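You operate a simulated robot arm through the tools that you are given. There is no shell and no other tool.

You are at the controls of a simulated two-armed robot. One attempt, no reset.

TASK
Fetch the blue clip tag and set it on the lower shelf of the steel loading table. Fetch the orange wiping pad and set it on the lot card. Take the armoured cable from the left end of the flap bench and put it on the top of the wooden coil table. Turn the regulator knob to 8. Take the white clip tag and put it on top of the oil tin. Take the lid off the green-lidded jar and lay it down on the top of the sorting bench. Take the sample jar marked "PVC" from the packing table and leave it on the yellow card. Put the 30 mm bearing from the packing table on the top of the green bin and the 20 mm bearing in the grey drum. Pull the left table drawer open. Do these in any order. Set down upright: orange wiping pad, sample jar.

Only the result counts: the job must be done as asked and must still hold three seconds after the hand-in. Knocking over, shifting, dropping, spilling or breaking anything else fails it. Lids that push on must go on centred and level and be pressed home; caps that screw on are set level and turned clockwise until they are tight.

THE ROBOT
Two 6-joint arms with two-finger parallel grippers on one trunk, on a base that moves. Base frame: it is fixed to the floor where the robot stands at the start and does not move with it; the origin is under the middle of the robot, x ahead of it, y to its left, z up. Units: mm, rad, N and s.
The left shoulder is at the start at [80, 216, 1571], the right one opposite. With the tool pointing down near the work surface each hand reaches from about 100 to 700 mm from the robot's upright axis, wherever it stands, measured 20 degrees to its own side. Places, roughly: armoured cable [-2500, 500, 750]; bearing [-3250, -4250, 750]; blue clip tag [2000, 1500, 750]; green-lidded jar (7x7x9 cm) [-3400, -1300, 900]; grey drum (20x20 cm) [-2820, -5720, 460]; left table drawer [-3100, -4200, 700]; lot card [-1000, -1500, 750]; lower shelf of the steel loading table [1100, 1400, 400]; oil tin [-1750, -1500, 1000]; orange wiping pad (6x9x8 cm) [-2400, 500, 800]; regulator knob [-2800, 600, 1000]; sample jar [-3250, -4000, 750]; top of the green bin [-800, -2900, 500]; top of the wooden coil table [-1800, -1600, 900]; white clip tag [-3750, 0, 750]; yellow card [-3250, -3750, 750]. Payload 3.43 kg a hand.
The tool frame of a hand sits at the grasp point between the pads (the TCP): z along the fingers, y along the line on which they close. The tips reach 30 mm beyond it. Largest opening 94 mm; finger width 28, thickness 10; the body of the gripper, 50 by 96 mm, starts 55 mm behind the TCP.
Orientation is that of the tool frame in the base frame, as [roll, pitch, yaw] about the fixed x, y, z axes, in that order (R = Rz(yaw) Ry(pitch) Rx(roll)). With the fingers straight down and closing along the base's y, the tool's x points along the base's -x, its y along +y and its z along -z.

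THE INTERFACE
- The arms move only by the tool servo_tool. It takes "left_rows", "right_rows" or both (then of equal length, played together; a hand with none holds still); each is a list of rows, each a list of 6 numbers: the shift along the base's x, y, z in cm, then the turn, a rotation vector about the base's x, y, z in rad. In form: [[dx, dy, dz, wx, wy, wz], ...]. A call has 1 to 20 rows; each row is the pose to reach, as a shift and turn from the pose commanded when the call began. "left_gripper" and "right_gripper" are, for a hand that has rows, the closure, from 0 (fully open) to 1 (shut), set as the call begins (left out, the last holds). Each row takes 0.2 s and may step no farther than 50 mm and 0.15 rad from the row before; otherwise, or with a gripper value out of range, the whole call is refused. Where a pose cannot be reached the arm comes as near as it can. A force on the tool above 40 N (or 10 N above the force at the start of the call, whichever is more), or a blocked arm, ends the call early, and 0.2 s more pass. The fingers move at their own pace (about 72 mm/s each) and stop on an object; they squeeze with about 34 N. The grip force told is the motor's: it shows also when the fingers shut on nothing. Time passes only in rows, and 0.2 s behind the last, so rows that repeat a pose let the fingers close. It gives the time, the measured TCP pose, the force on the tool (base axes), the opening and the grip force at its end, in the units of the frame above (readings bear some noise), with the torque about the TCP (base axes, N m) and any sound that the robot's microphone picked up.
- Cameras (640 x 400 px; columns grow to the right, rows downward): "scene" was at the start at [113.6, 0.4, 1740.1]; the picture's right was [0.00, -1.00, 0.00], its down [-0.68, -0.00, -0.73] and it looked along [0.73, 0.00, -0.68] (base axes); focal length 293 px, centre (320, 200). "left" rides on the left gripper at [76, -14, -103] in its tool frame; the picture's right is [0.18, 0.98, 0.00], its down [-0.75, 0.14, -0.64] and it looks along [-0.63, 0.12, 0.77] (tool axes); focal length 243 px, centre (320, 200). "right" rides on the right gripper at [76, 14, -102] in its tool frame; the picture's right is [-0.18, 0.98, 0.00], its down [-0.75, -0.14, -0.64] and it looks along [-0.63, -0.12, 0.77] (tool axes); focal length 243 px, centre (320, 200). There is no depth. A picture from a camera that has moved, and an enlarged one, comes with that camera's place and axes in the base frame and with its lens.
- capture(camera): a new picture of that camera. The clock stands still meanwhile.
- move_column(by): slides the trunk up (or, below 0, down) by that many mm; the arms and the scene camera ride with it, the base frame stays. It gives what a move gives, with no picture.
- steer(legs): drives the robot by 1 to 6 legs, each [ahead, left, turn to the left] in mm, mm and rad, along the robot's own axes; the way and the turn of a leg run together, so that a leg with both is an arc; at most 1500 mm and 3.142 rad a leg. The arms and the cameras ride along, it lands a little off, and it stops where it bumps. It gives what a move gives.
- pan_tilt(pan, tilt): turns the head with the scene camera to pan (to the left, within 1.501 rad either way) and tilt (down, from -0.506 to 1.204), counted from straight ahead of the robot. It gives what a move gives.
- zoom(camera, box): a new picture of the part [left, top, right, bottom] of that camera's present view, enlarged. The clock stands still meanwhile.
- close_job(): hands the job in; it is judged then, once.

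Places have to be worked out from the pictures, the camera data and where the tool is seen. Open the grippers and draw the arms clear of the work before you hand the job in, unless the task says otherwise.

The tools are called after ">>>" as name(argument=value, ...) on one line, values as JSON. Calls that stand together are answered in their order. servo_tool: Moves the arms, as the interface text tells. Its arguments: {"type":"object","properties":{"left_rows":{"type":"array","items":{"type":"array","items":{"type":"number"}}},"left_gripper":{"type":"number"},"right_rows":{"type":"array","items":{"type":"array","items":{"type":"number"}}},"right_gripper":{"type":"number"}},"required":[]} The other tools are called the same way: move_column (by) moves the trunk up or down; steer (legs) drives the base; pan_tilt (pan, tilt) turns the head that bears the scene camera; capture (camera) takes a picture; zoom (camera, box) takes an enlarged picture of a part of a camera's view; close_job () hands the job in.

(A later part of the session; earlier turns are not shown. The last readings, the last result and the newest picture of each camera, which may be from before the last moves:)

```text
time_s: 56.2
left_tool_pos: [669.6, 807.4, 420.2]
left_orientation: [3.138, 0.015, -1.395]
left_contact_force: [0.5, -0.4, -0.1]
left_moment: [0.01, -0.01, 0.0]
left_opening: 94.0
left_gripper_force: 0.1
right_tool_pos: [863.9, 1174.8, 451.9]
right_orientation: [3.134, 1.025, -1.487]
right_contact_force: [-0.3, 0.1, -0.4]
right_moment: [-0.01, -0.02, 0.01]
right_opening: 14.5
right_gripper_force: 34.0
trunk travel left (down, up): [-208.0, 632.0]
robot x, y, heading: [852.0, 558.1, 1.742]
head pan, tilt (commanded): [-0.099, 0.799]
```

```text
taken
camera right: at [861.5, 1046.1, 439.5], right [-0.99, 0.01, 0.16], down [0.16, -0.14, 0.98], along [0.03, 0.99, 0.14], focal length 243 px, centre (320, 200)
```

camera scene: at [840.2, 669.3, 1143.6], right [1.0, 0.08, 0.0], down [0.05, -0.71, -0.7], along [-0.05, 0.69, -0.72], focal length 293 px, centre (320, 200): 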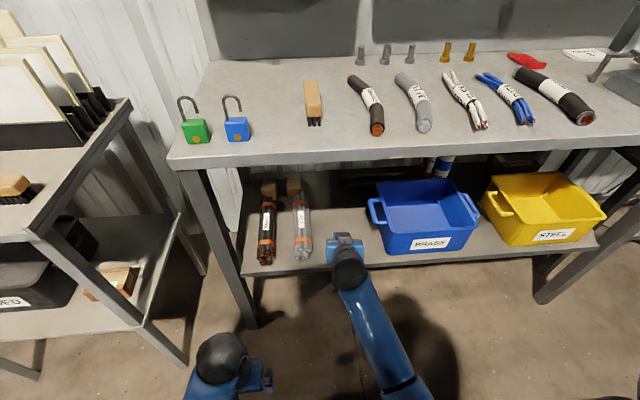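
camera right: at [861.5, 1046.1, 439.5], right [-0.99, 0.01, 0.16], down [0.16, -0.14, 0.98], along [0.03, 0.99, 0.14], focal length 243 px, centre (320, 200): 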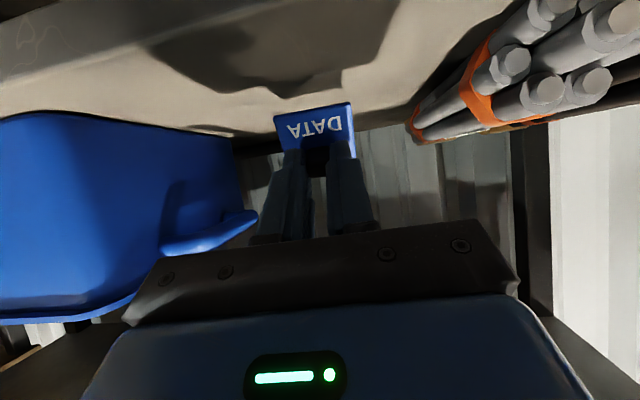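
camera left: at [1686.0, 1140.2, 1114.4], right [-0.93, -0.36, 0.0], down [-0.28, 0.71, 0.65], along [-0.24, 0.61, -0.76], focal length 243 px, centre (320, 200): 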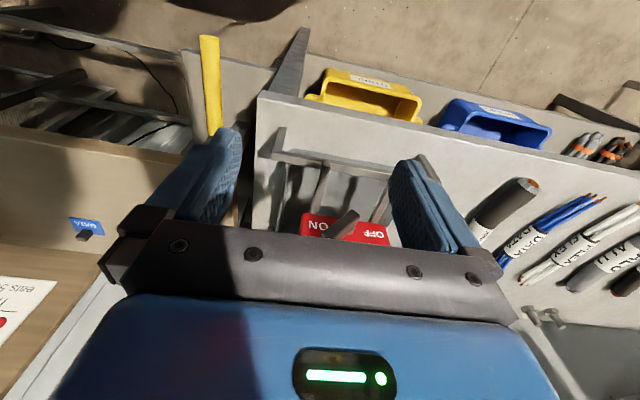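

The shelf edge view suggests the shelf is nearer z≈385. I lower a bit more in small steps, watching the force.

>>> servo_tool(right_rows=[[0, 0, -0.3, 0, 0, 0], [0, 0, -0.5, 0, 0, 0]])

>>> servo_tool(right_rows=[[0, 0, -0.3, 0, 0, 0], [0, 0, -0.5, 0, 0, 0]])

```text
time_s: 56.9
left_tool_pos: [669.7, 807.6, 418.7]
left_orientation: [3.139, 0.015, -1.392]
left_contact_force: [0.0, 0.1, 0.7]
left_moment: [-0.02, 0.02, 0.01]
left_opening: 94.0
left_gripper_force: 0.1
right_tool_pos: [862.5, 1175.2, 445.3]
right_orientation: [3.134, 1.022, -1.485]
right_contact_force: [-0.3, 0.1, 0.7]
right_moment: [-0.03, -0.04, -0.02]
right_opening: 14.1
right_gripper_force: 33.8
trunk travel left (down, up): [-208.0, 632.0]
robot x, y, heading: [848.5, 558.9, 1.746]
head pan, tilt (commanded): [-0.099, 0.799]
```

```text
time_s: 57.5
left_tool_pos: [668.5, 806.8, 419.2]
left_orientation: [3.138, 0.015, -1.395]
left_contact_force: [-1.1, -0.7, 0.7]
left_moment: [-0.02, -0.03, 0.01]
left_opening: 94.3
left_gripper_force: 0.0
right_tool_pos: [863.1, 1175.2, 440.8]
right_orientation: [3.136, 1.02, -1.487]
right_contact_force: [0.5, 0.2, -0.4]
right_moment: [0.03, 0.01, 0.0]
right_opening: 14.3
right_gripper_force: 34.2
trunk travel left (down, up): [-208.0, 632.0]
robot x, y, heading: [848.1, 557.7, 1.749]
head pan, tilt (commanded): [-0.099, 0.799]
```

No contact yet at TCP z≈441; I keep lowering step by step.

>>> servo_tool(right_rows=[[0, 0, -0.3, 0, 0, 0], [0, 0, -0.6, 0, 0, 0]])

>>> capture(camera="right")

```text
time_s: 58.0
left_tool_pos: [669.4, 805.4, 418.3]
left_orientation: [3.139, 0.013, -1.397]
left_contact_force: [-0.2, -0.6, -0.7]
left_moment: [0.01, 0.01, 0.03]
left_opening: 93.9
left_gripper_force: 0.0
right_tool_pos: [863.6, 1175.2, 435.6]
right_orientation: [3.133, 1.023, -1.489]
right_contact_force: [-0.8, 0.5, 0.6]
right_moment: [0.0, 0.0, -0.04]
right_opening: 14.3
right_gripper_force: 34.2
trunk travel left (down, up): [-208.0, 632.0]
robot x, y, heading: [851.7, 557.4, 1.742]
head pan, tilt (commanded): [-0.099, 0.799]
```

```text
taken
camera right: at [861.9, 1046.1, 423.8], right [-0.99, 0.01, 0.16], down [0.16, -0.14, 0.98], along [0.03, 0.99, 0.14], focal length 243 px, centre (320, 200)
```

right: 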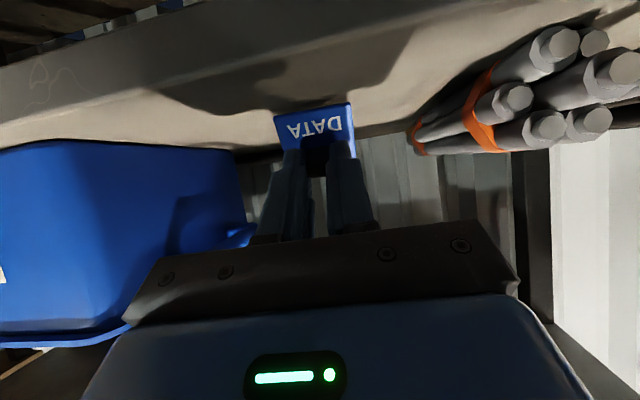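

The shelf top appears at z≈380, so contact should come near TCP z≈428. I continue.

>>> servo_tool(right_rows=[[0, 0, -0.3, 0, 0, 0], [0, 0, -0.5, 0, 0, 0]])

>>> servo_tool(right_rows=[[0, 0, -0.2, 0, 0, 0], [0, 0, -0.4, 0, 0, 0]])

>>> zoom(camera="right", box=[230, 50, 422, 170])

```text
time_s: 58.6
left_tool_pos: [668.6, 807.5, 419.9]
left_orientation: [3.138, 0.013, -1.394]
left_contact_force: [-0.3, 0.9, -1.2]
left_moment: [0.04, 0.0, -0.01]
left_opening: 94.1
left_gripper_force: 0.0
right_tool_pos: [864.9, 1173.9, 429.7]
right_orientation: [3.133, 1.023, -1.487]
right_contact_force: [-0.7, -0.8, -0.6]
right_moment: [0.01, -0.02, -0.03]
right_opening: 14.3
right_gripper_force: 34.2
trunk travel left (down, up): [-208.0, 632.0]
robot x, y, heading: [851.9, 562.2, 1.745]
head pan, tilt (commanded): [-0.099, 0.799]
```

```text
time_s: 59.2
left_tool_pos: [669.2, 807.2, 420.2]
left_orientation: [3.138, 0.016, -1.393]
left_contact_force: [0.3, 0.6, 0.1]
left_moment: [0.0, -0.03, 0.02]
left_opening: 93.8
left_gripper_force: 0.2
right_tool_pos: [865.0, 1175.4, 429.5]
right_orientation: [3.135, 1.031, -1.487]
right_contact_force: [2.4, -1.7, 11.8]
right_moment: [0.15, -0.08, -0.06]
right_opening: 14.3
right_gripper_force: 33.4
trunk travel left (down, up): [-208.0, 632.0]
robot x, y, heading: [853.2, 562.7, 1.749]
head pan, tilt (commanded): [-0.099, 0.799]
```

```text
3.33 times, centred on (326, 110) of right
camera zoom: at [862.1, 1046.7, 416.8], right [-0.99, 0.01, 0.16], down [0.16, -0.15, 0.98], along [0.03, 0.99, 0.15], focal length 809 px, centre (300, 500)
```

zoom: 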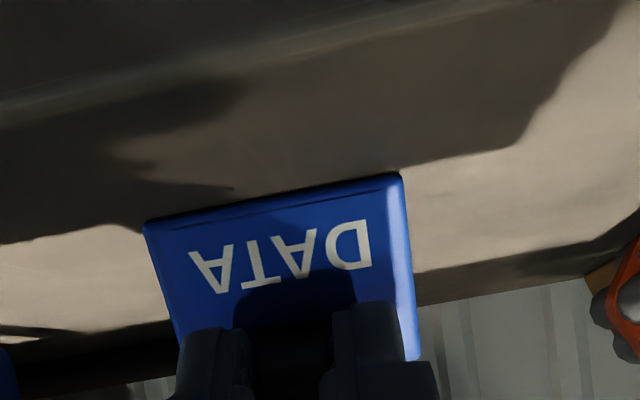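

The tag's edge touches the shelf (12 N). I ease up 1.5 mm and open the gripper so the tag settles flat.

>>> servo_tool(right_rows=[[0, 0, 0.2, 0, 0, 0]])

>>> servo_tool(right_rows=[[0, 0, 0, 0, 0, 0], [0, 0, 0, 0, 0, 0], [0, 0, 0, 0, 0, 0]], right_gripper=0.55)

>>> capture(camera="right")

```text
time_s: 59.6
left_tool_pos: [668.7, 807.1, 418.4]
left_orientation: [3.137, 0.017, -1.393]
left_contact_force: [0.8, 0.0, 0.2]
left_moment: [-0.02, -0.02, -0.03]
left_opening: 93.9
left_gripper_force: 0.0
right_tool_pos: [862.6, 1175.3, 428.4]
right_orientation: [3.134, 1.025, -1.487]
right_contact_force: [0.0, 4.5, 7.4]
right_moment: [0.34, 0.06, -0.02]
right_opening: 14.5
right_gripper_force: 34.3
trunk travel left (down, up): [-208.0, 632.0]
robot x, y, heading: [850.3, 556.1, 1.751]
head pan, tilt (commanded): [-0.099, 0.799]
```

```text
time_s: 60.5
left_tool_pos: [669.3, 806.2, 419.2]
left_orientation: [3.138, 0.014, -1.394]
left_contact_force: [0.3, 0.2, 0.7]
left_moment: [0.03, -0.01, 0.04]
left_opening: 93.6
left_gripper_force: 0.0
right_tool_pos: [864.5, 1174.7, 428.2]
right_orientation: [3.134, 1.024, -1.488]
right_contact_force: [0.0, 0.2, -0.4]
right_moment: [0.01, -0.02, -0.01]
right_opening: 42.3
right_gripper_force: 0.1
trunk travel left (down, up): [-208.0, 632.0]
robot x, y, heading: [851.1, 555.4, 1.746]
head pan, tilt (commanded): [-0.099, 0.799]
```

```text
taken
camera right: at [862.3, 1045.8, 416.7], right [-0.99, 0.01, 0.16], down [0.16, -0.14, 0.98], along [0.03, 0.99, 0.14], focal length 243 px, centre (320, 200)
```

right: 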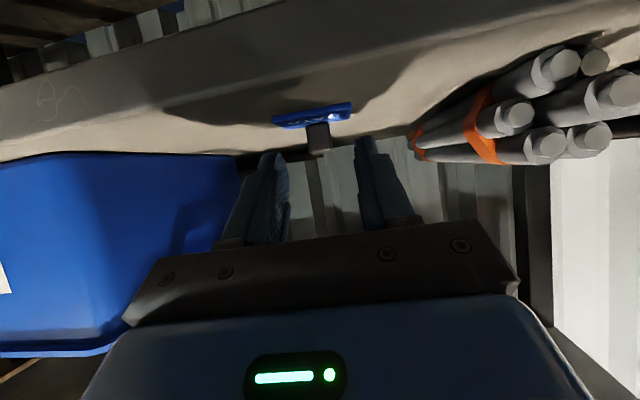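

The tag lies flat on the shelf. I withdraw the hand straight back and return it to vertical.

>>> servo_tool(right_rows=[[0, -3, 1.5, 0, 0, 0], [0, -7, 3, 0, 0, 0], [0, -11, 4, 0, 0, 0], [0, -15, 4, 0, 0, 0], [0, -18, 4, 0, 0, 0]])

>>> servo_tool(right_rows=[[0, 0, 0, -0.14, -0.011, 0], [0, 0, 0, -0.28, -0.022, 0], [0, 0, 0, -0.42, -0.034, 0], [0, 0, 0, -0.56, -0.045, 0], [0, 0, 0, -0.7, -0.057, 0], [0, 0, 0, -0.84, -0.068, 0], [0, 0, 0, -0.98, -0.079, 0], [0, -4, 0, -1.02, -0.082, 0], [0, -8, 0, -1.02, -0.082, 0]], right_gripper=0.0)

>>> capture(camera="scene")

```text
time_s: 61.6
left_tool_pos: [669.0, 806.9, 419.2]
left_orientation: [3.139, 0.013, -1.394]
left_contact_force: [-0.1, -0.9, 0.2]
left_moment: [0.0, 0.04, 0.01]
left_opening: 94.0
left_gripper_force: 0.0
right_tool_pos: [866.4, 994.7, 468.9]
right_orientation: [3.134, 1.024, -1.488]
right_contact_force: [-0.6, 0.4, -0.6]
right_moment: [0.02, -0.01, 0.03]
right_opening: 42.4
right_gripper_force: 0.0
trunk travel left (down, up): [-208.0, 632.0]
robot x, y, heading: [849.8, 559.2, 1.747]
head pan, tilt (commanded): [-0.099, 0.799]
```

```text
time_s: 63.6
left_tool_pos: [670.0, 807.4, 418.9]
left_orientation: [3.137, 0.012, -1.394]
left_contact_force: [0.1, -0.9, -0.7]
left_moment: [0.04, 0.01, -0.02]
left_opening: 94.3
left_gripper_force: 0.0
right_tool_pos: [867.5, 920.5, 413.1]
right_orientation: [3.129, 0.005, -1.489]
right_contact_force: [0.1, -0.2, 1.1]
right_moment: [-0.01, 0.0, -0.01]
right_opening: 93.7
right_gripper_force: 0.0
right hand out of reach, approached as far as the arm can: row 6, 7, 8, 9
trunk travel left (down, up): [-208.0, 632.0]
robot x, y, heading: [851.0, 557.2, 1.743]
head pan, tilt (commanded): [-0.099, 0.799]
```

```text
taken
camera scene: at [840.3, 669.0, 1143.6], right [1.0, 0.08, 0.0], down [0.05, -0.71, -0.7], along [-0.05, 0.7, -0.72], focal length 293 px, centre (320, 200)
```

scene: 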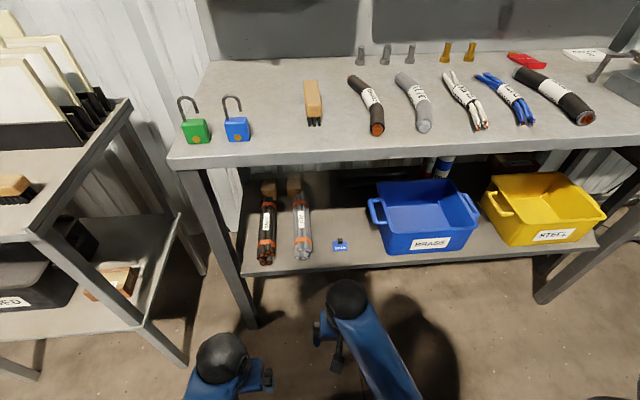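

The blue tag is in place on the lower shelf. I raise the trunk, back off, and turn to face -x to survey the rest of the hall.

>>> move_column(by=480)

>>> steer(legs=[[-250, 0, 0], [0, 0, 1.397], [800, 0, 0]])

>>> pan_tilt(pan=0.0, tilt=0.4)

>>> capture(camera="scene")

>>> pan_tilt(pan=0.8, tilt=0.4)

>>> capture(camera="scene")

>>> pan_tilt(pan=-0.8, tilt=0.4)

>>> capture(camera="scene")

```text
refused: 480 is not a number from -400 to 400
```

```text
time_s: 72.7
left_tool_pos: [-172.5, 178.1, 419.1]
left_orientation: [3.139, 0.014, 0.002]
left_contact_force: [0.5, 0.6, 0.6]
left_moment: [-0.03, 0.0, -0.03]
left_opening: 94.1
left_gripper_force: 0.2
right_tool_pos: [-253.0, 392.5, 411.7]
right_orientation: [3.131, 0.005, -0.092]
right_contact_force: [0.2, -0.6, -0.4]
right_moment: [0.02, 0.04, -0.01]
right_opening: 94.3
right_gripper_force: 0.0
trunk travel left (down, up): [-208.0, 632.0]
robot x, y, heading: [103.1, 314.6, -3.143]
head pan, tilt (commanded): [-0.099, 0.799]
```

```text
time_s: 73.6
left_tool_pos: [-173.2, 178.7, 418.9]
left_orientation: [3.139, 0.015, 0.001]
left_contact_force: [-0.2, -0.8, -0.1]
left_moment: [-0.02, -0.06, 0.01]
left_opening: 93.8
left_gripper_force: 0.0
right_tool_pos: [-253.2, 394.0, 411.7]
right_orientation: [3.13, 0.005, -0.092]
right_contact_force: [0.0, -0.3, -0.8]
right_moment: [0.01, 0.0, 0.03]
right_opening: 93.7
right_gripper_force: 0.0
trunk travel left (down, up): [-208.0, 632.0]
robot x, y, heading: [105.1, 312.9, -3.142]
head pan, tilt (commanded): [0.0, 0.4]
```

```text
taken
camera scene: at [-20.1, 314.1, 1178.6], right [0.0, 1.0, 0.0], down [0.39, 0.0, -0.92], along [-0.92, 0.0, -0.39], focal length 293 px, centre (320, 200)
```

scene: 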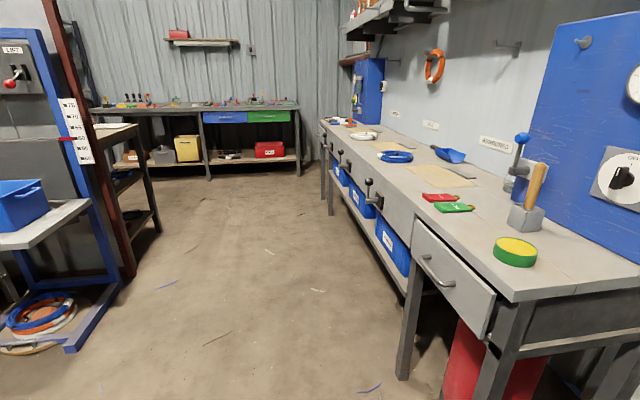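

```text
time_s: 74.7
left_tool_pos: [-173.6, 177.9, 419.5]
left_orientation: [3.137, 0.014, 0.002]
left_contact_force: [-0.4, -0.5, 0.1]
left_moment: [-0.02, 0.01, 0.0]
left_opening: 94.2
left_gripper_force: 0.2
right_tool_pos: [-251.9, 393.5, 411.2]
right_orientation: [3.129, 0.006, -0.09]
right_contact_force: [0.4, -0.2, 0.3]
right_moment: [0.0, -0.02, 0.02]
right_opening: 94.1
right_gripper_force: 0.0
trunk travel left (down, up): [-208.0, 632.0]
robot x, y, heading: [100.1, 317.5, -3.14]
head pan, tilt (commanded): [0.799, 0.4]
```

```text
taken
camera scene: at [8.1, 247.8, 1178.7], right [-0.72, 0.7, 0.0], down [0.27, 0.28, -0.92], along [-0.64, -0.66, -0.39], focal length 293 px, centre (320, 200)
```

scene: 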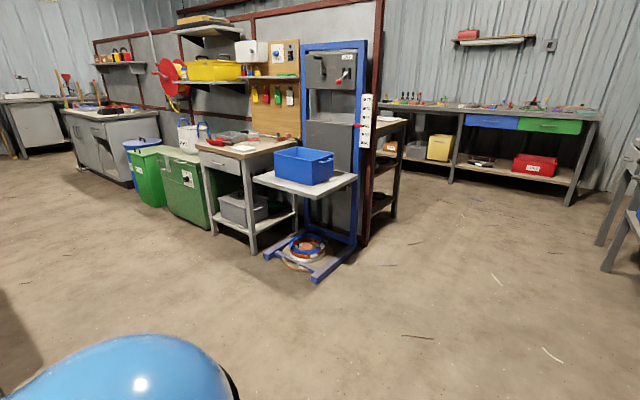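

```text
time_s: 76.4
left_tool_pos: [-175.6, 176.5, 418.3]
left_orientation: [3.137, 0.015, 0.003]
left_contact_force: [0.0, 0.2, 0.4]
left_moment: [0.0, -0.06, -0.01]
left_opening: 94.1
left_gripper_force: 0.0
right_tool_pos: [-252.2, 392.3, 411.3]
right_orientation: [3.128, 0.004, -0.091]
right_contact_force: [-0.4, -1.0, -0.2]
right_moment: [0.01, 0.0, 0.0]
right_opening: 93.9
right_gripper_force: 0.0
trunk travel left (down, up): [-208.0, 632.0]
robot x, y, heading: [101.5, 316.5, -3.141]
head pan, tilt (commanded): [-0.799, 0.4]
```

```text
taken
camera scene: at [7.8, 380.5, 1178.7], right [0.71, 0.7, 0.0], down [0.27, -0.28, -0.92], along [-0.64, 0.66, -0.39], focal length 293 px, centre (320, 200)
```

scene: 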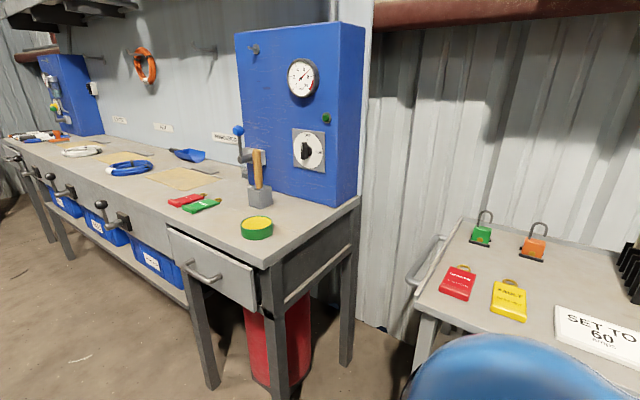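

The flap bench runs along the right (front edge y≈650), with the regulator panel at its far end; the corridor is about 1.5 m wide. I raise the trunk and drive towards the far (left) end of the flap bench.

>>> move_column(by=400)

>>> steer(legs=[[1400, 215, 0], [1100, 0, 0]])

>>> pan_tilt(pan=-0.9, tilt=0.5)

>>> capture(camera="scene")

>>> pan_tilt(pan=0.0, tilt=0.4)

>>> capture(camera="scene")

>>> pan_tilt(pan=1.2, tilt=0.4)

>>> capture(camera="scene")

```text
time_s: 80.2
left_tool_pos: [-173.6, 177.1, 819.5]
left_orientation: [3.137, 0.014, 0.002]
left_contact_force: [-0.1, -0.1, 1.0]
left_moment: [-0.01, 0.02, 0.0]
left_opening: 93.9
left_gripper_force: 0.1
right_tool_pos: [-252.2, 393.2, 813.9]
right_orientation: [3.13, 0.003, -0.09]
right_contact_force: [0.8, 0.0, 0.1]
right_moment: [-0.01, 0.0, 0.01]
right_opening: 94.2
right_gripper_force: 0.2
trunk travel left (down, up): [-608.0, 232.0]
robot x, y, heading: [104.3, 315.4, -3.137]
head pan, tilt (commanded): [-0.799, 0.4]
```

```text
time_s: 92.6
left_tool_pos: [-2651.9, -55.9, 818.1]
left_orientation: [3.138, 0.013, 0.006]
left_contact_force: [0.5, -0.4, 0.8]
left_moment: [-0.01, 0.0, 0.01]
left_opening: 94.1
left_gripper_force: 0.1
right_tool_pos: [-2730.4, 159.0, 812.6]
right_orientation: [3.128, 0.005, -0.086]
right_contact_force: [-0.6, -0.5, -0.6]
right_moment: [-0.02, -0.02, 0.01]
right_opening: 93.8
right_gripper_force: 0.0
trunk travel left (down, up): [-608.0, 232.0]
robot x, y, heading: [-2377.9, 76.8, -3.132]
head pan, tilt (commanded): [-0.799, 0.4]
stopped in leg 2: the robot was blocked; the commanded pose is now the measured one
```

```text
time_s: 93.2
left_tool_pos: [-2650.9, -55.4, 818.8]
left_orientation: [3.138, 0.013, 0.006]
left_contact_force: [-0.3, -0.1, 0.5]
left_moment: [0.02, 0.02, 0.0]
left_opening: 93.8
left_gripper_force: 0.0
right_tool_pos: [-2732.2, 159.2, 811.9]
right_orientation: [3.129, 0.005, -0.089]
right_contact_force: [0.7, 0.5, -0.7]
right_moment: [0.01, 0.01, -0.01]
right_opening: 94.1
right_gripper_force: 0.1
trunk travel left (down, up): [-608.0, 232.0]
robot x, y, heading: [-2375.7, 81.4, -3.139]
head pan, tilt (commanded): [-0.901, 0.499]
```

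```text
taken
camera scene: at [-2463.3, 152.3, 1569.6], right [0.78, 0.63, 0.0], down [0.3, -0.37, -0.88], along [-0.55, 0.69, -0.48], focal length 293 px, centre (320, 200)
```

scene: 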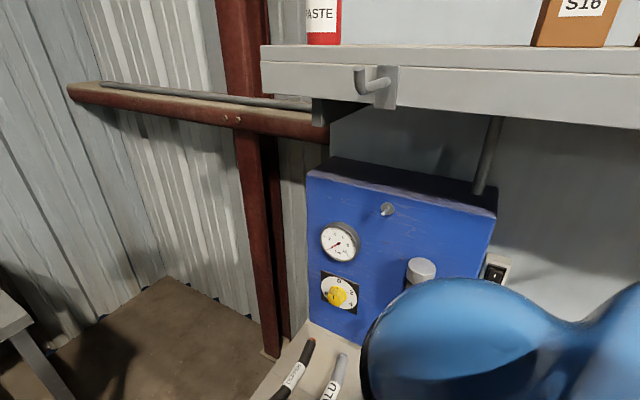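

```text
time_s: 94.4
left_tool_pos: [-2651.8, -55.3, 819.3]
left_orientation: [3.138, 0.014, 0.006]
left_contact_force: [-0.7, 0.2, -0.1]
left_moment: [-0.01, 0.03, 0.02]
left_opening: 94.0
left_gripper_force: 0.1
right_tool_pos: [-2731.7, 159.0, 812.4]
right_orientation: [3.13, 0.005, -0.091]
right_contact_force: [0.0, 0.8, -0.5]
right_moment: [0.02, 0.0, 0.02]
right_opening: 93.8
right_gripper_force: 0.1
trunk travel left (down, up): [-608.0, 232.0]
robot x, y, heading: [-2373.6, 83.4, -3.136]
head pan, tilt (commanded): [0.0, 0.4]
```

```text
taken
camera scene: at [-2499.2, 81.0, 1578.7], right [0.0, 1.0, 0.0], down [0.39, 0.0, -0.92], along [-0.92, 0.0, -0.39], focal length 293 px, centre (320, 200)
```

scene: 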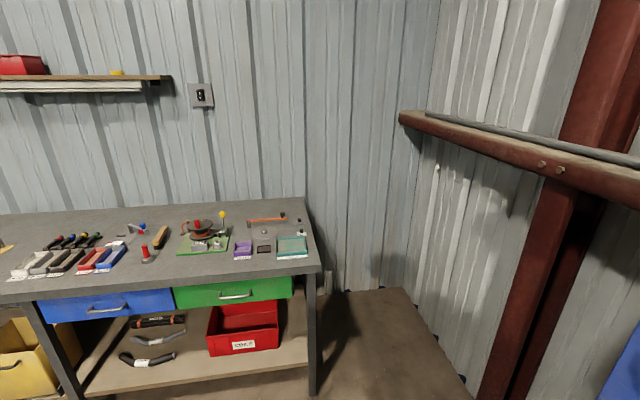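

```text
time_s: 95.8
left_tool_pos: [-2652.0, -54.5, 819.3]
left_orientation: [3.138, 0.014, 0.005]
left_contact_force: [0.1, 0.1, 0.0]
left_moment: [0.0, -0.03, 0.01]
left_opening: 94.0
left_gripper_force: 0.1
right_tool_pos: [-2732.0, 158.3, 812.9]
right_orientation: [3.129, 0.007, -0.088]
right_contact_force: [-1.1, 0.0, 0.2]
right_moment: [-0.05, 0.02, -0.04]
right_opening: 94.1
right_gripper_force: 0.0
trunk travel left (down, up): [-608.0, 232.0]
robot x, y, heading: [-2379.6, 83.2, -3.139]
head pan, tilt (commanded): [1.201, 0.4]
```

```text
taken
camera scene: at [-2439.7, -5.0, 1578.7], right [-0.93, 0.36, 0.0], down [0.14, 0.36, -0.92], along [-0.33, -0.86, -0.39], focal length 293 px, centre (320, 200)
```

scene: 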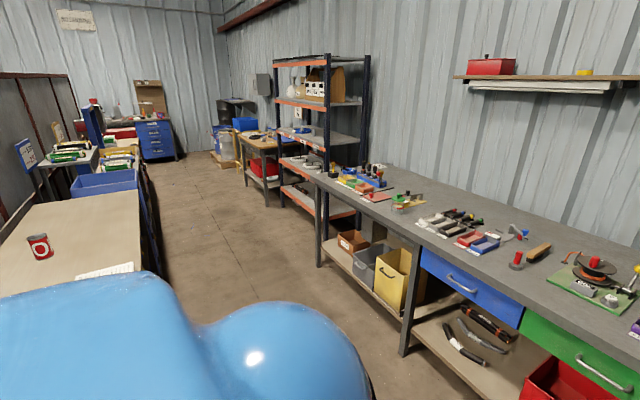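

The robot touched the flap bench with its right side because the bench is skewed by about 0.155 rad (front edge from (-882,665) to (-2838,360)). I move away from it, go a little on, and turn to face it squarely.

>>> steer(legs=[[0, 150, 0], [200, 0, 0], [0, 0, -1.41]])

>>> pan_tilt(pan=0.0, tilt=0.75)

>>> capture(camera="scene")

```text
time_s: 101.8
left_tool_pos: [-2759.2, 179.4, 818.8]
left_orientation: [3.138, 0.013, -1.389]
left_contact_force: [0.1, 0.2, 0.7]
left_moment: [-0.04, 0.02, 0.0]
left_opening: 93.9
left_gripper_force: 0.1
right_tool_pos: [-2562.2, 295.9, 812.4]
right_orientation: [3.129, 0.005, -1.483]
right_contact_force: [-0.3, -0.1, -0.2]
right_moment: [-0.01, 0.01, 0.02]
right_opening: 93.9
right_gripper_force: 0.0
trunk travel left (down, up): [-608.0, 232.0]
robot x, y, heading: [-2575.0, -65.8, 1.75]
head pan, tilt (commanded): [1.201, 0.4]
```

```text
time_s: 103.2
left_tool_pos: [-2759.5, 180.9, 820.1]
left_orientation: [3.139, 0.013, -1.389]
left_contact_force: [-0.1, -0.4, 0.3]
left_moment: [0.01, 0.02, 0.0]
left_opening: 93.8
left_gripper_force: 0.1
right_tool_pos: [-2561.4, 296.5, 811.9]
right_orientation: [3.13, 0.006, -1.484]
right_contact_force: [-0.4, 0.7, 0.0]
right_moment: [0.0, 0.02, 0.0]
right_opening: 93.6
right_gripper_force: 0.1
trunk travel left (down, up): [-608.0, 232.0]
robot x, y, heading: [-2578.6, -64.3, 1.751]
head pan, tilt (commanded): [0.0, 0.75]
```

```text
taken
camera scene: at [-2596.1, 44.1, 1547.6], right [0.98, 0.18, 0.0], down [0.12, -0.67, -0.73], along [-0.13, 0.72, -0.68], focal length 293 px, centre (320, 200)
```

scene: 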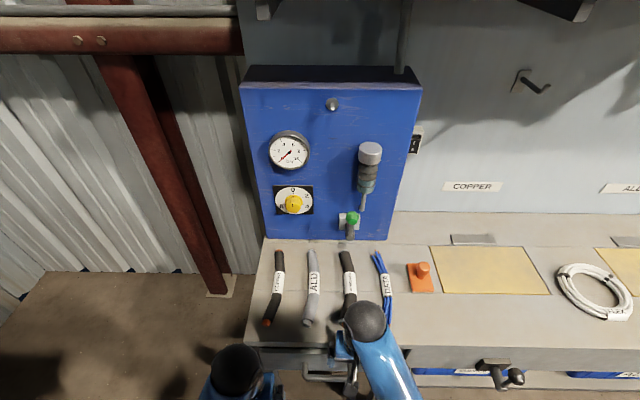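

Four cables lie on the left end and the orange pad is to their right; the regulator panel stands behind. I zoom in on the labels and on the knob.

>>> zoom(camera="scene", box=[240, 240, 448, 370])

>>> zoom(camera="scene", box=[256, 120, 336, 220])

>>> capture(camera="left")

>>> capture(camera="right")

```text
3.08 times, centred on (344, 305) of scene
camera zoom: at [-2596.1, 44.1, 1547.6], right [0.98, 0.18, 0.0], down [0.12, -0.67, -0.73], along [-0.13, 0.72, -0.68], focal length 902 px, centre (246, -123)
```

zoom: 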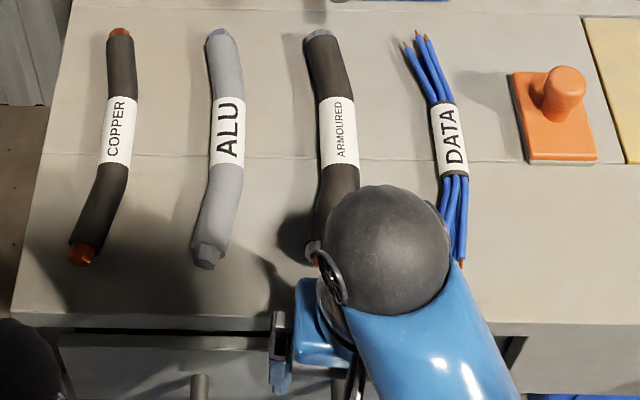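

```text
4.00 times, centred on (296, 170) of scene
camera zoom: at [-2596.1, 44.1, 1547.6], right [0.98, 0.18, 0.0], down [0.12, -0.67, -0.73], along [-0.13, 0.72, -0.68], focal length 1173 px, centre (416, 320)
```

zoom: 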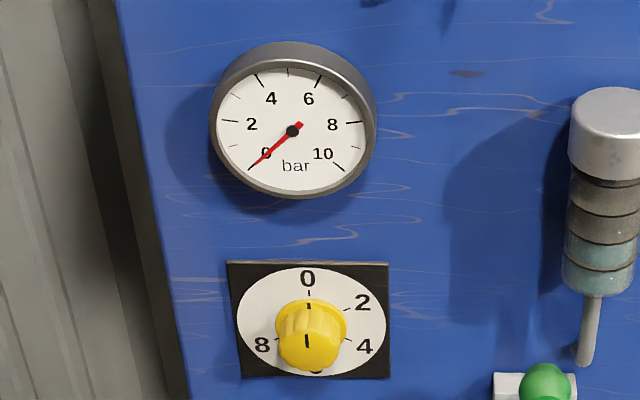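

```text
taken
camera left: at [-2729.9, 105.5, 920.4], right [-0.93, -0.36, 0.0], down [-0.27, 0.71, 0.65], along [-0.23, 0.61, -0.76], focal length 243 px, centre (320, 200)
```

left: 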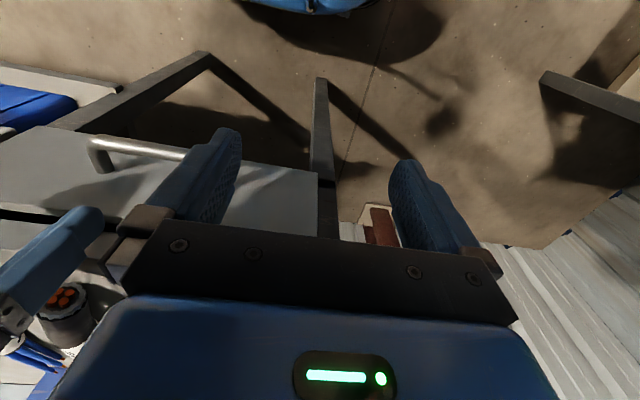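

```text
taken
camera right: at [-2567.4, 217.6, 914.6], right [-1.0, 0.1, 0.01], down [0.08, 0.76, 0.64], along [0.05, 0.64, -0.77], focal length 243 px, centre (320, 200)
```

right: 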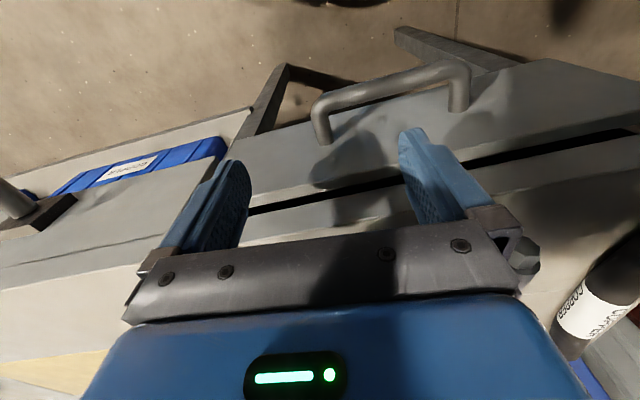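

The third cable is labelled ARMOURED. I look closer at the regulator dial: 0 at top, 2 and 4 on the right, 8 on the left.

>>> zoom(camera="scene", box=[268, 180, 322, 220])

>>> zoom(camera="scene", box=[330, 130, 430, 250])

```text
10.00 times, centred on (295, 200) of scene
camera zoom: at [-2596.1, 44.1, 1547.6], right [0.98, 0.18, 0.0], down [0.12, -0.67, -0.73], along [-0.13, 0.72, -0.68], focal length 2933 px, centre (570, 200)
```

zoom: 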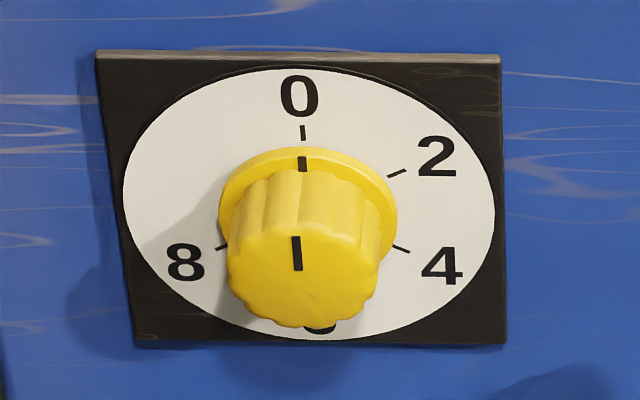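

```text
3.33 times, centred on (380, 190) of scene
camera zoom: at [-2596.1, 44.1, 1547.6], right [0.98, 0.18, 0.0], down [0.12, -0.67, -0.73], along [-0.13, 0.72, -0.68], focal length 978 px, centre (120, 233)
```

zoom: 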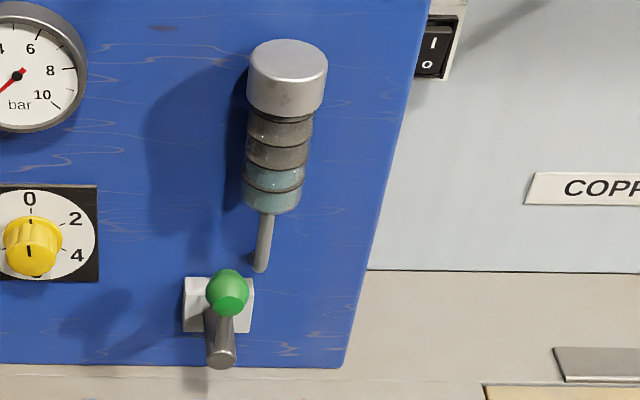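

Dial marks are 60° apart: 8 lies 240° clockwise from 0. The knob (≈41 mm wide) sits at about (-2772,600,980), its dial face at y≈630. I bring the left hand up, pointing horizontally at the knob, 100 mm in front of the panel.

>>> servo_tool(left_rows=[[0, 0, 2, 0.129, 0.0216, 0], [0, 0, 4, 0.258, 0.0432, 0], [0, 3.5, 6, 0.387, 0.0648, 0], [0, 7, 8, 0.516, 0.0864, 0], [0, 10.5, 10, 0.646, 0.108, 0], [0, 14, 12, 0.775, 0.1296, 0], [0, 17.5, 14, 0.904, 0.1512, 0], [0, 21, 16.1, 1.033, 0.1728, 0], [0, 24.5, 16.1, 1.162, 0.1944, 0], [-0.1, 28, 16.1, 1.291, 0.216, 0], [-0.2, 31.5, 16.1, 1.42, 0.2376, 0], [-0.2, 34, 16.1, 1.549, 0.259, 0]], left_gripper=0.15)

>>> capture(camera="left")

>>> capture(camera="scene")

```text
time_s: 105.8
left_tool_pos: [-2762.3, 522.8, 980.0]
left_orientation: [-0.807, 1.55, 0.932]
left_contact_force: [0.8, -0.7, -0.4]
left_moment: [-0.02, -0.03, -0.01]
left_opening: 79.6
left_gripper_force: 0.0
right_tool_pos: [-2562.5, 296.8, 811.3]
right_orientation: [3.13, 0.002, -1.482]
right_contact_force: [-0.6, 0.6, 1.1]
right_moment: [-0.01, 0.02, 0.0]
right_opening: 93.9
right_gripper_force: 0.0
trunk travel left (down, up): [-608.0, 232.0]
robot x, y, heading: [-2574.2, -67.1, 1.753]
head pan, tilt (commanded): [0.0, 0.75]
```

```text
taken
camera left: at [-2728.7, 423.8, 902.5], right [-0.97, -0.16, -0.2], down [-0.04, -0.67, 0.74], along [-0.25, 0.72, 0.64], focal length 243 px, centre (320, 200)
```

left: 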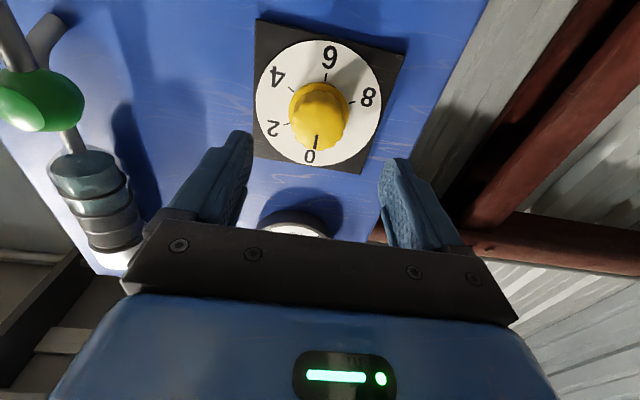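

```text
taken
camera scene: at [-2596.0, 45.2, 1547.5], right [0.98, 0.18, 0.0], down [0.12, -0.67, -0.73], along [-0.13, 0.72, -0.68], focal length 293 px, centre (320, 200)
```

scene: 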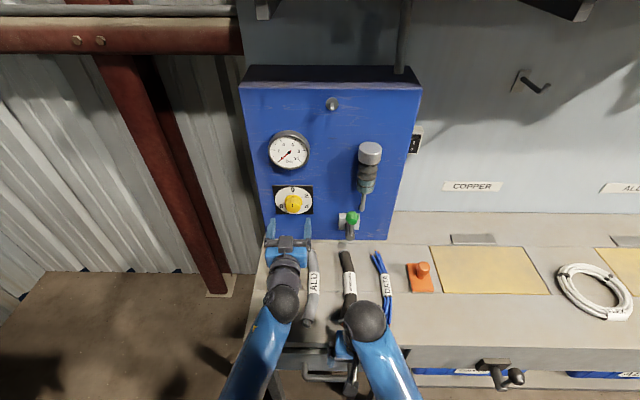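

The left camera sees the dial from below (0 at the bottom of the upside-down picture). I zoom in to locate the knob axis precisely.

>>> zoom(camera="left", box=[240, 10, 416, 180])

```text
2.35 times, centred on (328, 95) of left
camera zoom: at [-2728.7, 423.8, 902.5], right [-0.97, -0.16, -0.2], down [-0.04, -0.67, 0.74], along [-0.25, 0.72, 0.64], focal length 571 px, centre (301, 447)
```

zoom: 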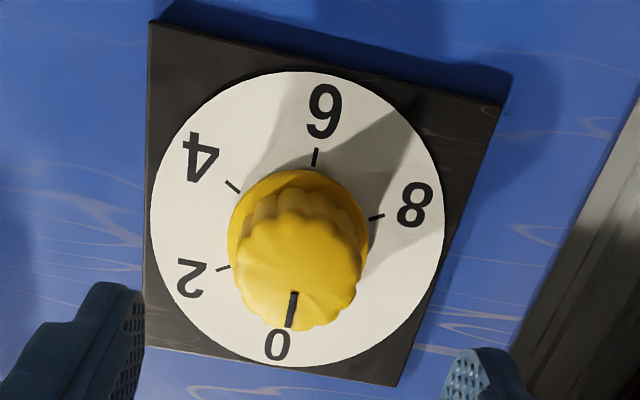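

The knob axis is at about (-2775,~600,978) with 35 mm depth. I first roll the left hand 120° counter-clockwise in front of the knob, so that a single 240° clockwise turn is possible, and check the wrist allows it.

>>> servo_tool(left_rows=[[0, 0, 0, 0.025, -0.147, -0.002], [0, 0, 0, 0.05, -0.294, -0.004], [0, 0, 0, 0.075, -0.441, -0.006], [0, 0, 0, 0.1, -0.588, -0.008], [0, 0, 0, 0.124, -0.735, -0.01], [0, 0, 0, 0.149, -0.882, -0.013], [0, 0, 0, 0.174, -1.029, -0.015], [0, 0, 0, 0.199, -1.176, -0.017], [0, 0, 0, 0.224, -1.323, -0.019], [0, 0, 0, 0.249, -1.47, -0.021], [0, 0, 0, 0.274, -1.617, -0.023], [0, 0, 0, 0.299, -1.764, -0.025], [0, 0, 0, 0.324, -1.911, -0.027], [0, 0, 0, 0.349, -2.058, -0.029]])

>>> capture(camera="left")

```text
time_s: 108.8
left_tool_pos: [-2760.1, 520.0, 979.7]
left_orientation: [-1.558, -0.535, 0.161]
left_contact_force: [0.1, -0.1, 0.4]
left_moment: [0.03, 0.02, -0.02]
left_opening: 79.9
left_gripper_force: 0.0
right_tool_pos: [-2561.8, 295.5, 812.5]
right_orientation: [3.129, 0.005, -1.483]
right_contact_force: [0.1, -0.7, 0.4]
right_moment: [0.03, 0.03, -0.01]
right_opening: 93.9
right_gripper_force: 0.0
trunk travel left (down, up): [-608.0, 232.0]
robot x, y, heading: [-2576.7, -67.8, 1.751]
head pan, tilt (commanded): [0.0, 0.75]
```

```text
taken
camera left: at [-2685.5, 427.4, 1029.7], right [0.65, 0.12, -0.75], down [-0.46, -0.72, -0.51], along [-0.6, 0.68, -0.41], focal length 243 px, centre (320, 200)
```

left: 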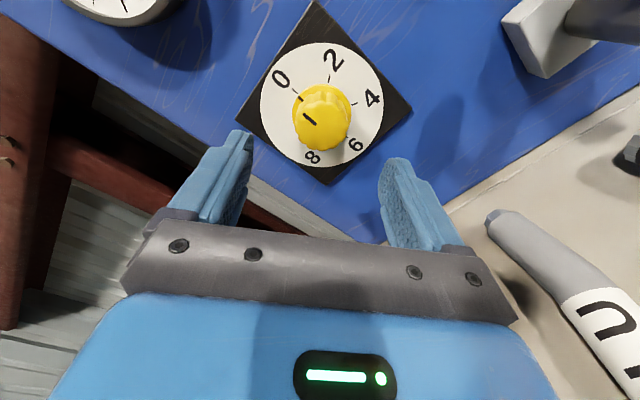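

The wrist allows it. I zoom in to measure the knob against the hand's axis in this rolled position.

>>> zoom(camera="left", box=[240, 30, 400, 190])

```text
2.50 times, centred on (320, 110) of left
camera zoom: at [-2685.5, 427.4, 1029.7], right [0.65, 0.12, -0.75], down [-0.46, -0.72, -0.51], along [-0.6, 0.68, -0.41], focal length 606 px, centre (320, 425)
```

zoom: 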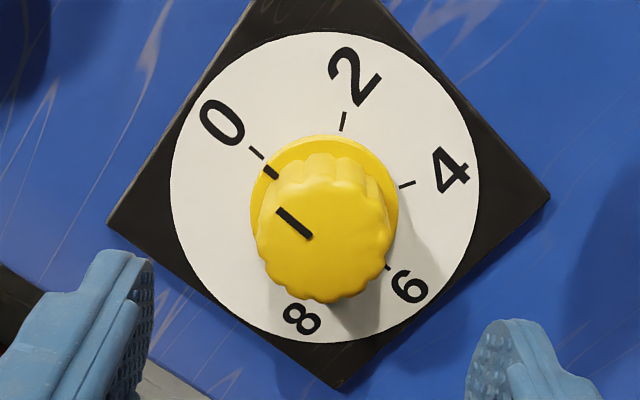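

The knob centre is at about (-2774.5,599,978.5). I advance around the knob and close the grip.

>>> servo_tool(left_rows=[[-0.5, 2.5, 0, 0, 0, 0], [-1.0, 5.0, -0.1, 0, 0, 0], [-1.3, 6.5, -0.1, 0, 0, 0], [-1.35, 7.1, -0.12, 0, 0, 0]])

>>> capture(camera="left")

```text
time_s: 109.8
left_tool_pos: [-2775.4, 591.2, 978.6]
left_orientation: [-1.557, -0.534, 0.159]
left_contact_force: [1.0, 0.0, -0.8]
left_moment: [-0.02, -0.02, -0.01]
left_opening: 79.8
left_gripper_force: 0.0
right_tool_pos: [-2562.7, 296.3, 812.2]
right_orientation: [3.13, 0.004, -1.483]
right_contact_force: [0.2, 0.7, -0.1]
right_moment: [-0.02, 0.0, -0.04]
right_opening: 94.3
right_gripper_force: 0.0
trunk travel left (down, up): [-608.0, 232.0]
robot x, y, heading: [-2575.3, -69.8, 1.752]
head pan, tilt (commanded): [0.0, 0.75]
```

```text
taken
camera left: at [-2699.5, 498.5, 1028.1], right [0.65, 0.12, -0.75], down [-0.46, -0.72, -0.51], along [-0.61, 0.68, -0.41], focal length 243 px, centre (320, 200)
```

left: 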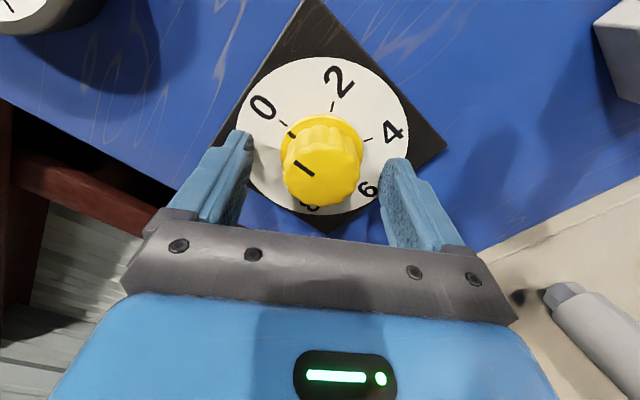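

The knob sits between the fingers. I close the grip on it.

>>> servo_tool(left_rows=[[0, 0, 0, 0, 0, 0], [0, 0, 0, 0, 0, 0], [0, 0, 0, 0, 0, 0]], left_gripper=1.0)

>>> zoom(camera="left", box=[220, 50, 420, 230])

```text
time_s: 110.6
left_tool_pos: [-2774.4, 591.6, 978.5]
left_orientation: [-1.557, -0.531, 0.161]
left_contact_force: [-0.3, -0.6, -0.5]
left_moment: [-0.52, -0.08, -0.48]
left_opening: 42.4
left_gripper_force: 45.3
right_tool_pos: [-2562.9, 297.1, 813.4]
right_orientation: [3.129, 0.005, -1.484]
right_contact_force: [0.4, 0.3, 0.5]
right_moment: [-0.03, -0.01, -0.02]
right_opening: 93.9
right_gripper_force: 0.1
trunk travel left (down, up): [-608.0, 232.0]
robot x, y, heading: [-2577.1, -64.4, 1.753]
head pan, tilt (commanded): [0.0, 0.75]
```

```text
2.22 times, centred on (320, 140) of left
camera zoom: at [-2699.4, 498.2, 1028.0], right [0.65, 0.12, -0.75], down [-0.46, -0.72, -0.51], along [-0.61, 0.68, -0.41], focal length 539 px, centre (320, 333)
```

zoom: 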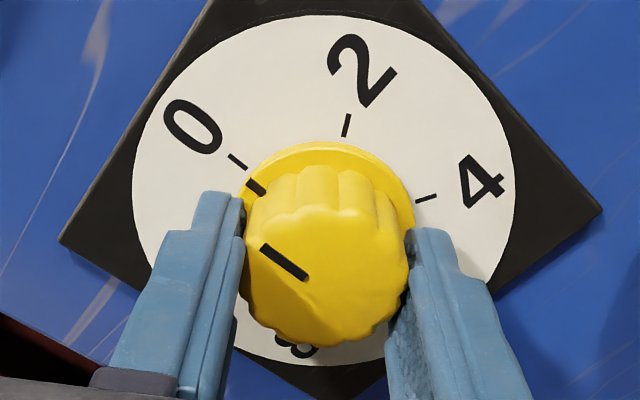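

The knob is gripped at 42 mm. I turn it clockwise 0.6 rad first and see that the pointer follows.

>>> servo_tool(left_rows=[[0, 0, 0, -0.025, 0.147, 0.002], [0, 0, 0, -0.05, 0.294, 0.004], [0, 0, 0, -0.075, 0.441, 0.006], [0, 0, 0, -0.1, 0.588, 0.008]])

>>> capture(camera="left")

>>> zoom(camera="scene", box=[256, 120, 336, 220])

```text
time_s: 111.6
left_tool_pos: [-2774.8, 590.9, 979.9]
left_orientation: [-1.557, 0.068, 0.17]
left_contact_force: [-1.7, -2.3, 4.5]
left_moment: [-0.66, -0.12, -1.05]
left_opening: 42.3
left_gripper_force: 44.8
right_tool_pos: [-2563.5, 296.3, 813.8]
right_orientation: [3.129, 0.005, -1.482]
right_contact_force: [-0.6, -0.2, 0.0]
right_moment: [0.0, 0.03, 0.02]
right_opening: 93.9
right_gripper_force: 0.0
trunk travel left (down, up): [-608.0, 232.0]
robot x, y, heading: [-2574.8, -64.6, 1.754]
head pan, tilt (commanded): [0.0, 0.75]
```

```text
taken
camera left: at [-2681.3, 501.7, 987.9], right [0.12, 0.03, -0.99], down [-0.64, -0.76, -0.1], along [-0.76, 0.65, -0.07], focal length 243 px, centre (320, 200)
```

left: 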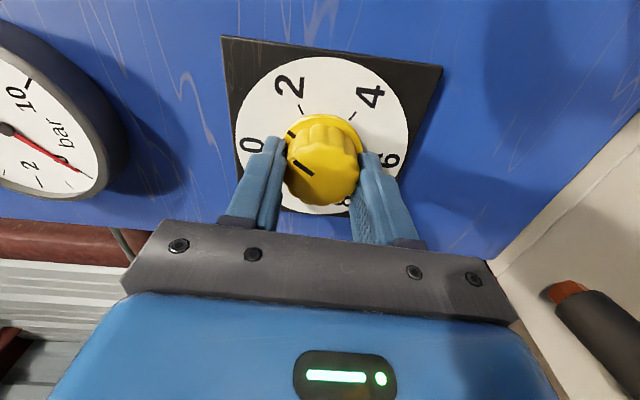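

```text
4.00 times, centred on (296, 170) of scene
camera zoom: at [-2596.3, 43.1, 1547.7], right [0.98, 0.18, 0.0], down [0.12, -0.67, -0.73], along [-0.13, 0.72, -0.68], focal length 1173 px, centre (416, 320)
```

zoom: 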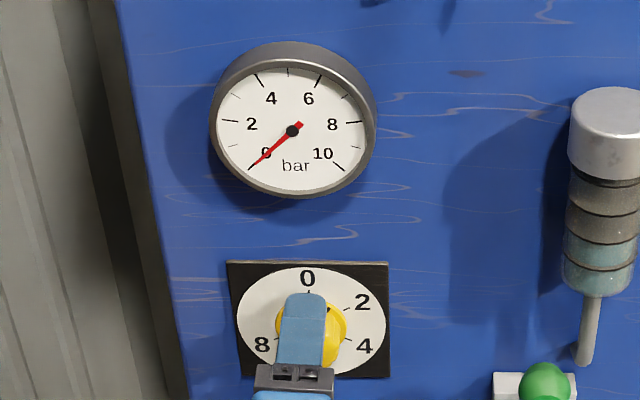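

The pointer follows the hand and forces are small. I continue turning clockwise.

>>> servo_tool(left_rows=[[0, 0, 0, -0.025, 0.147, 0.002], [0, 0, 0, -0.05, 0.294, 0.004], [0, 0, 0, -0.075, 0.441, 0.006], [0, 0, 0, -0.1, 0.588, 0.008], [0, 0, 0, -0.124, 0.735, 0.01], [0, 0, 0, -0.149, 0.882, 0.013], [0, 0, 0, -0.174, 1.029, 0.015], [0, 0, 0, -0.199, 1.176, 0.017], [0, 0, 0, -0.224, 1.323, 0.019], [0, 0, 0, -0.249, 1.47, 0.021], [0, 0, 0, -0.274, 1.617, 0.023], [0, 0, 0, -0.299, 1.764, 0.025]])

>>> capture(camera="left")

```text
time_s: 114.2
left_tool_pos: [-2771.4, 590.1, 982.2]
left_orientation: [1.497, 1.285, -3.045]
left_contact_force: [3.2, 9.4, 20.3]
left_moment: [0.84, 0.13, -1.6]
left_opening: 41.9
left_gripper_force: 45.4
right_tool_pos: [-2560.6, 295.3, 812.7]
right_orientation: [3.126, 0.005, -1.485]
right_contact_force: [0.2, -0.1, -0.5]
right_moment: [0.03, 0.02, 0.0]
right_opening: 93.9
right_gripper_force: 0.1
trunk travel left (down, up): [-608.0, 232.0]
robot x, y, heading: [-2575.5, -69.0, 1.75]
head pan, tilt (commanded): [0.0, 0.75]
```

```text
taken
camera left: at [-2761.5, 489.2, 902.8], right [-0.98, -0.17, 0.1], down [0.18, -0.64, 0.75], along [-0.06, 0.75, 0.65], focal length 243 px, centre (320, 200)
```

left: 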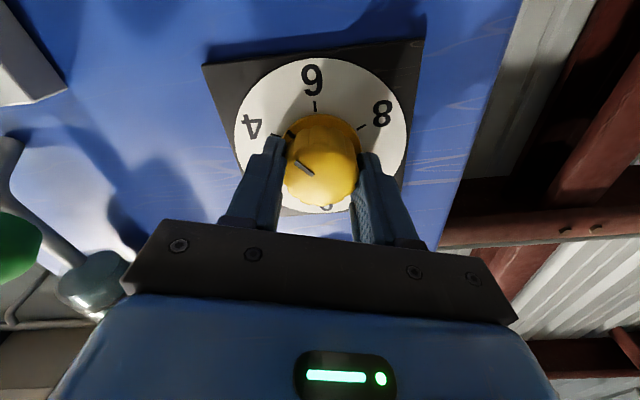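

Forces rose to about 20 N because the knob sits ~3 mm off the hand's axis. I continue the clockwise turn while shifting the hand to follow the knob's true axis.

>>> servo_tool(left_rows=[[0.38, 0.06, 0.42, -0.025, 0.147, 0.002], [0.42, 0.07, 0.4, -0.05, 0.294, 0.004], [0.45, 0.07, 0.37, -0.075, 0.441, 0.006], [0.48, 0.08, 0.34, -0.1, 0.588, 0.008], [0.51, 0.08, 0.3, -0.124, 0.735, 0.01], [0.53, 0.09, 0.26, -0.149, 0.882, 0.013]])

>>> capture(camera="left")

```text
time_s: 115.6
left_tool_pos: [-2769.6, 589.5, 981.4]
left_orientation: [1.556, 0.392, -2.978]
left_contact_force: [-3.7, -3.5, 0.9]
left_moment: [-0.67, -0.09, -1.27]
left_opening: 41.9
left_gripper_force: 44.8
right_tool_pos: [-2562.2, 294.6, 812.2]
right_orientation: [3.129, 0.005, -1.483]
right_contact_force: [0.6, 0.2, 0.8]
right_moment: [-0.02, -0.02, -0.04]
right_opening: 94.1
right_gripper_force: 0.0
trunk travel left (down, up): [-608.0, 232.0]
robot x, y, heading: [-2577.7, -64.4, 1.75]
head pan, tilt (commanded): [0.0, 0.75]
```

```text
taken
camera left: at [-2815.9, 478.6, 937.0], right [-0.53, -0.1, 0.84], down [0.74, -0.53, 0.41], along [0.4, 0.84, 0.36], focal length 243 px, centre (320, 200)
```

left: 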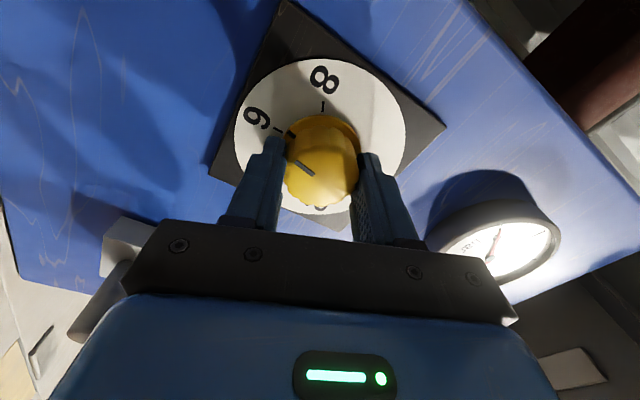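

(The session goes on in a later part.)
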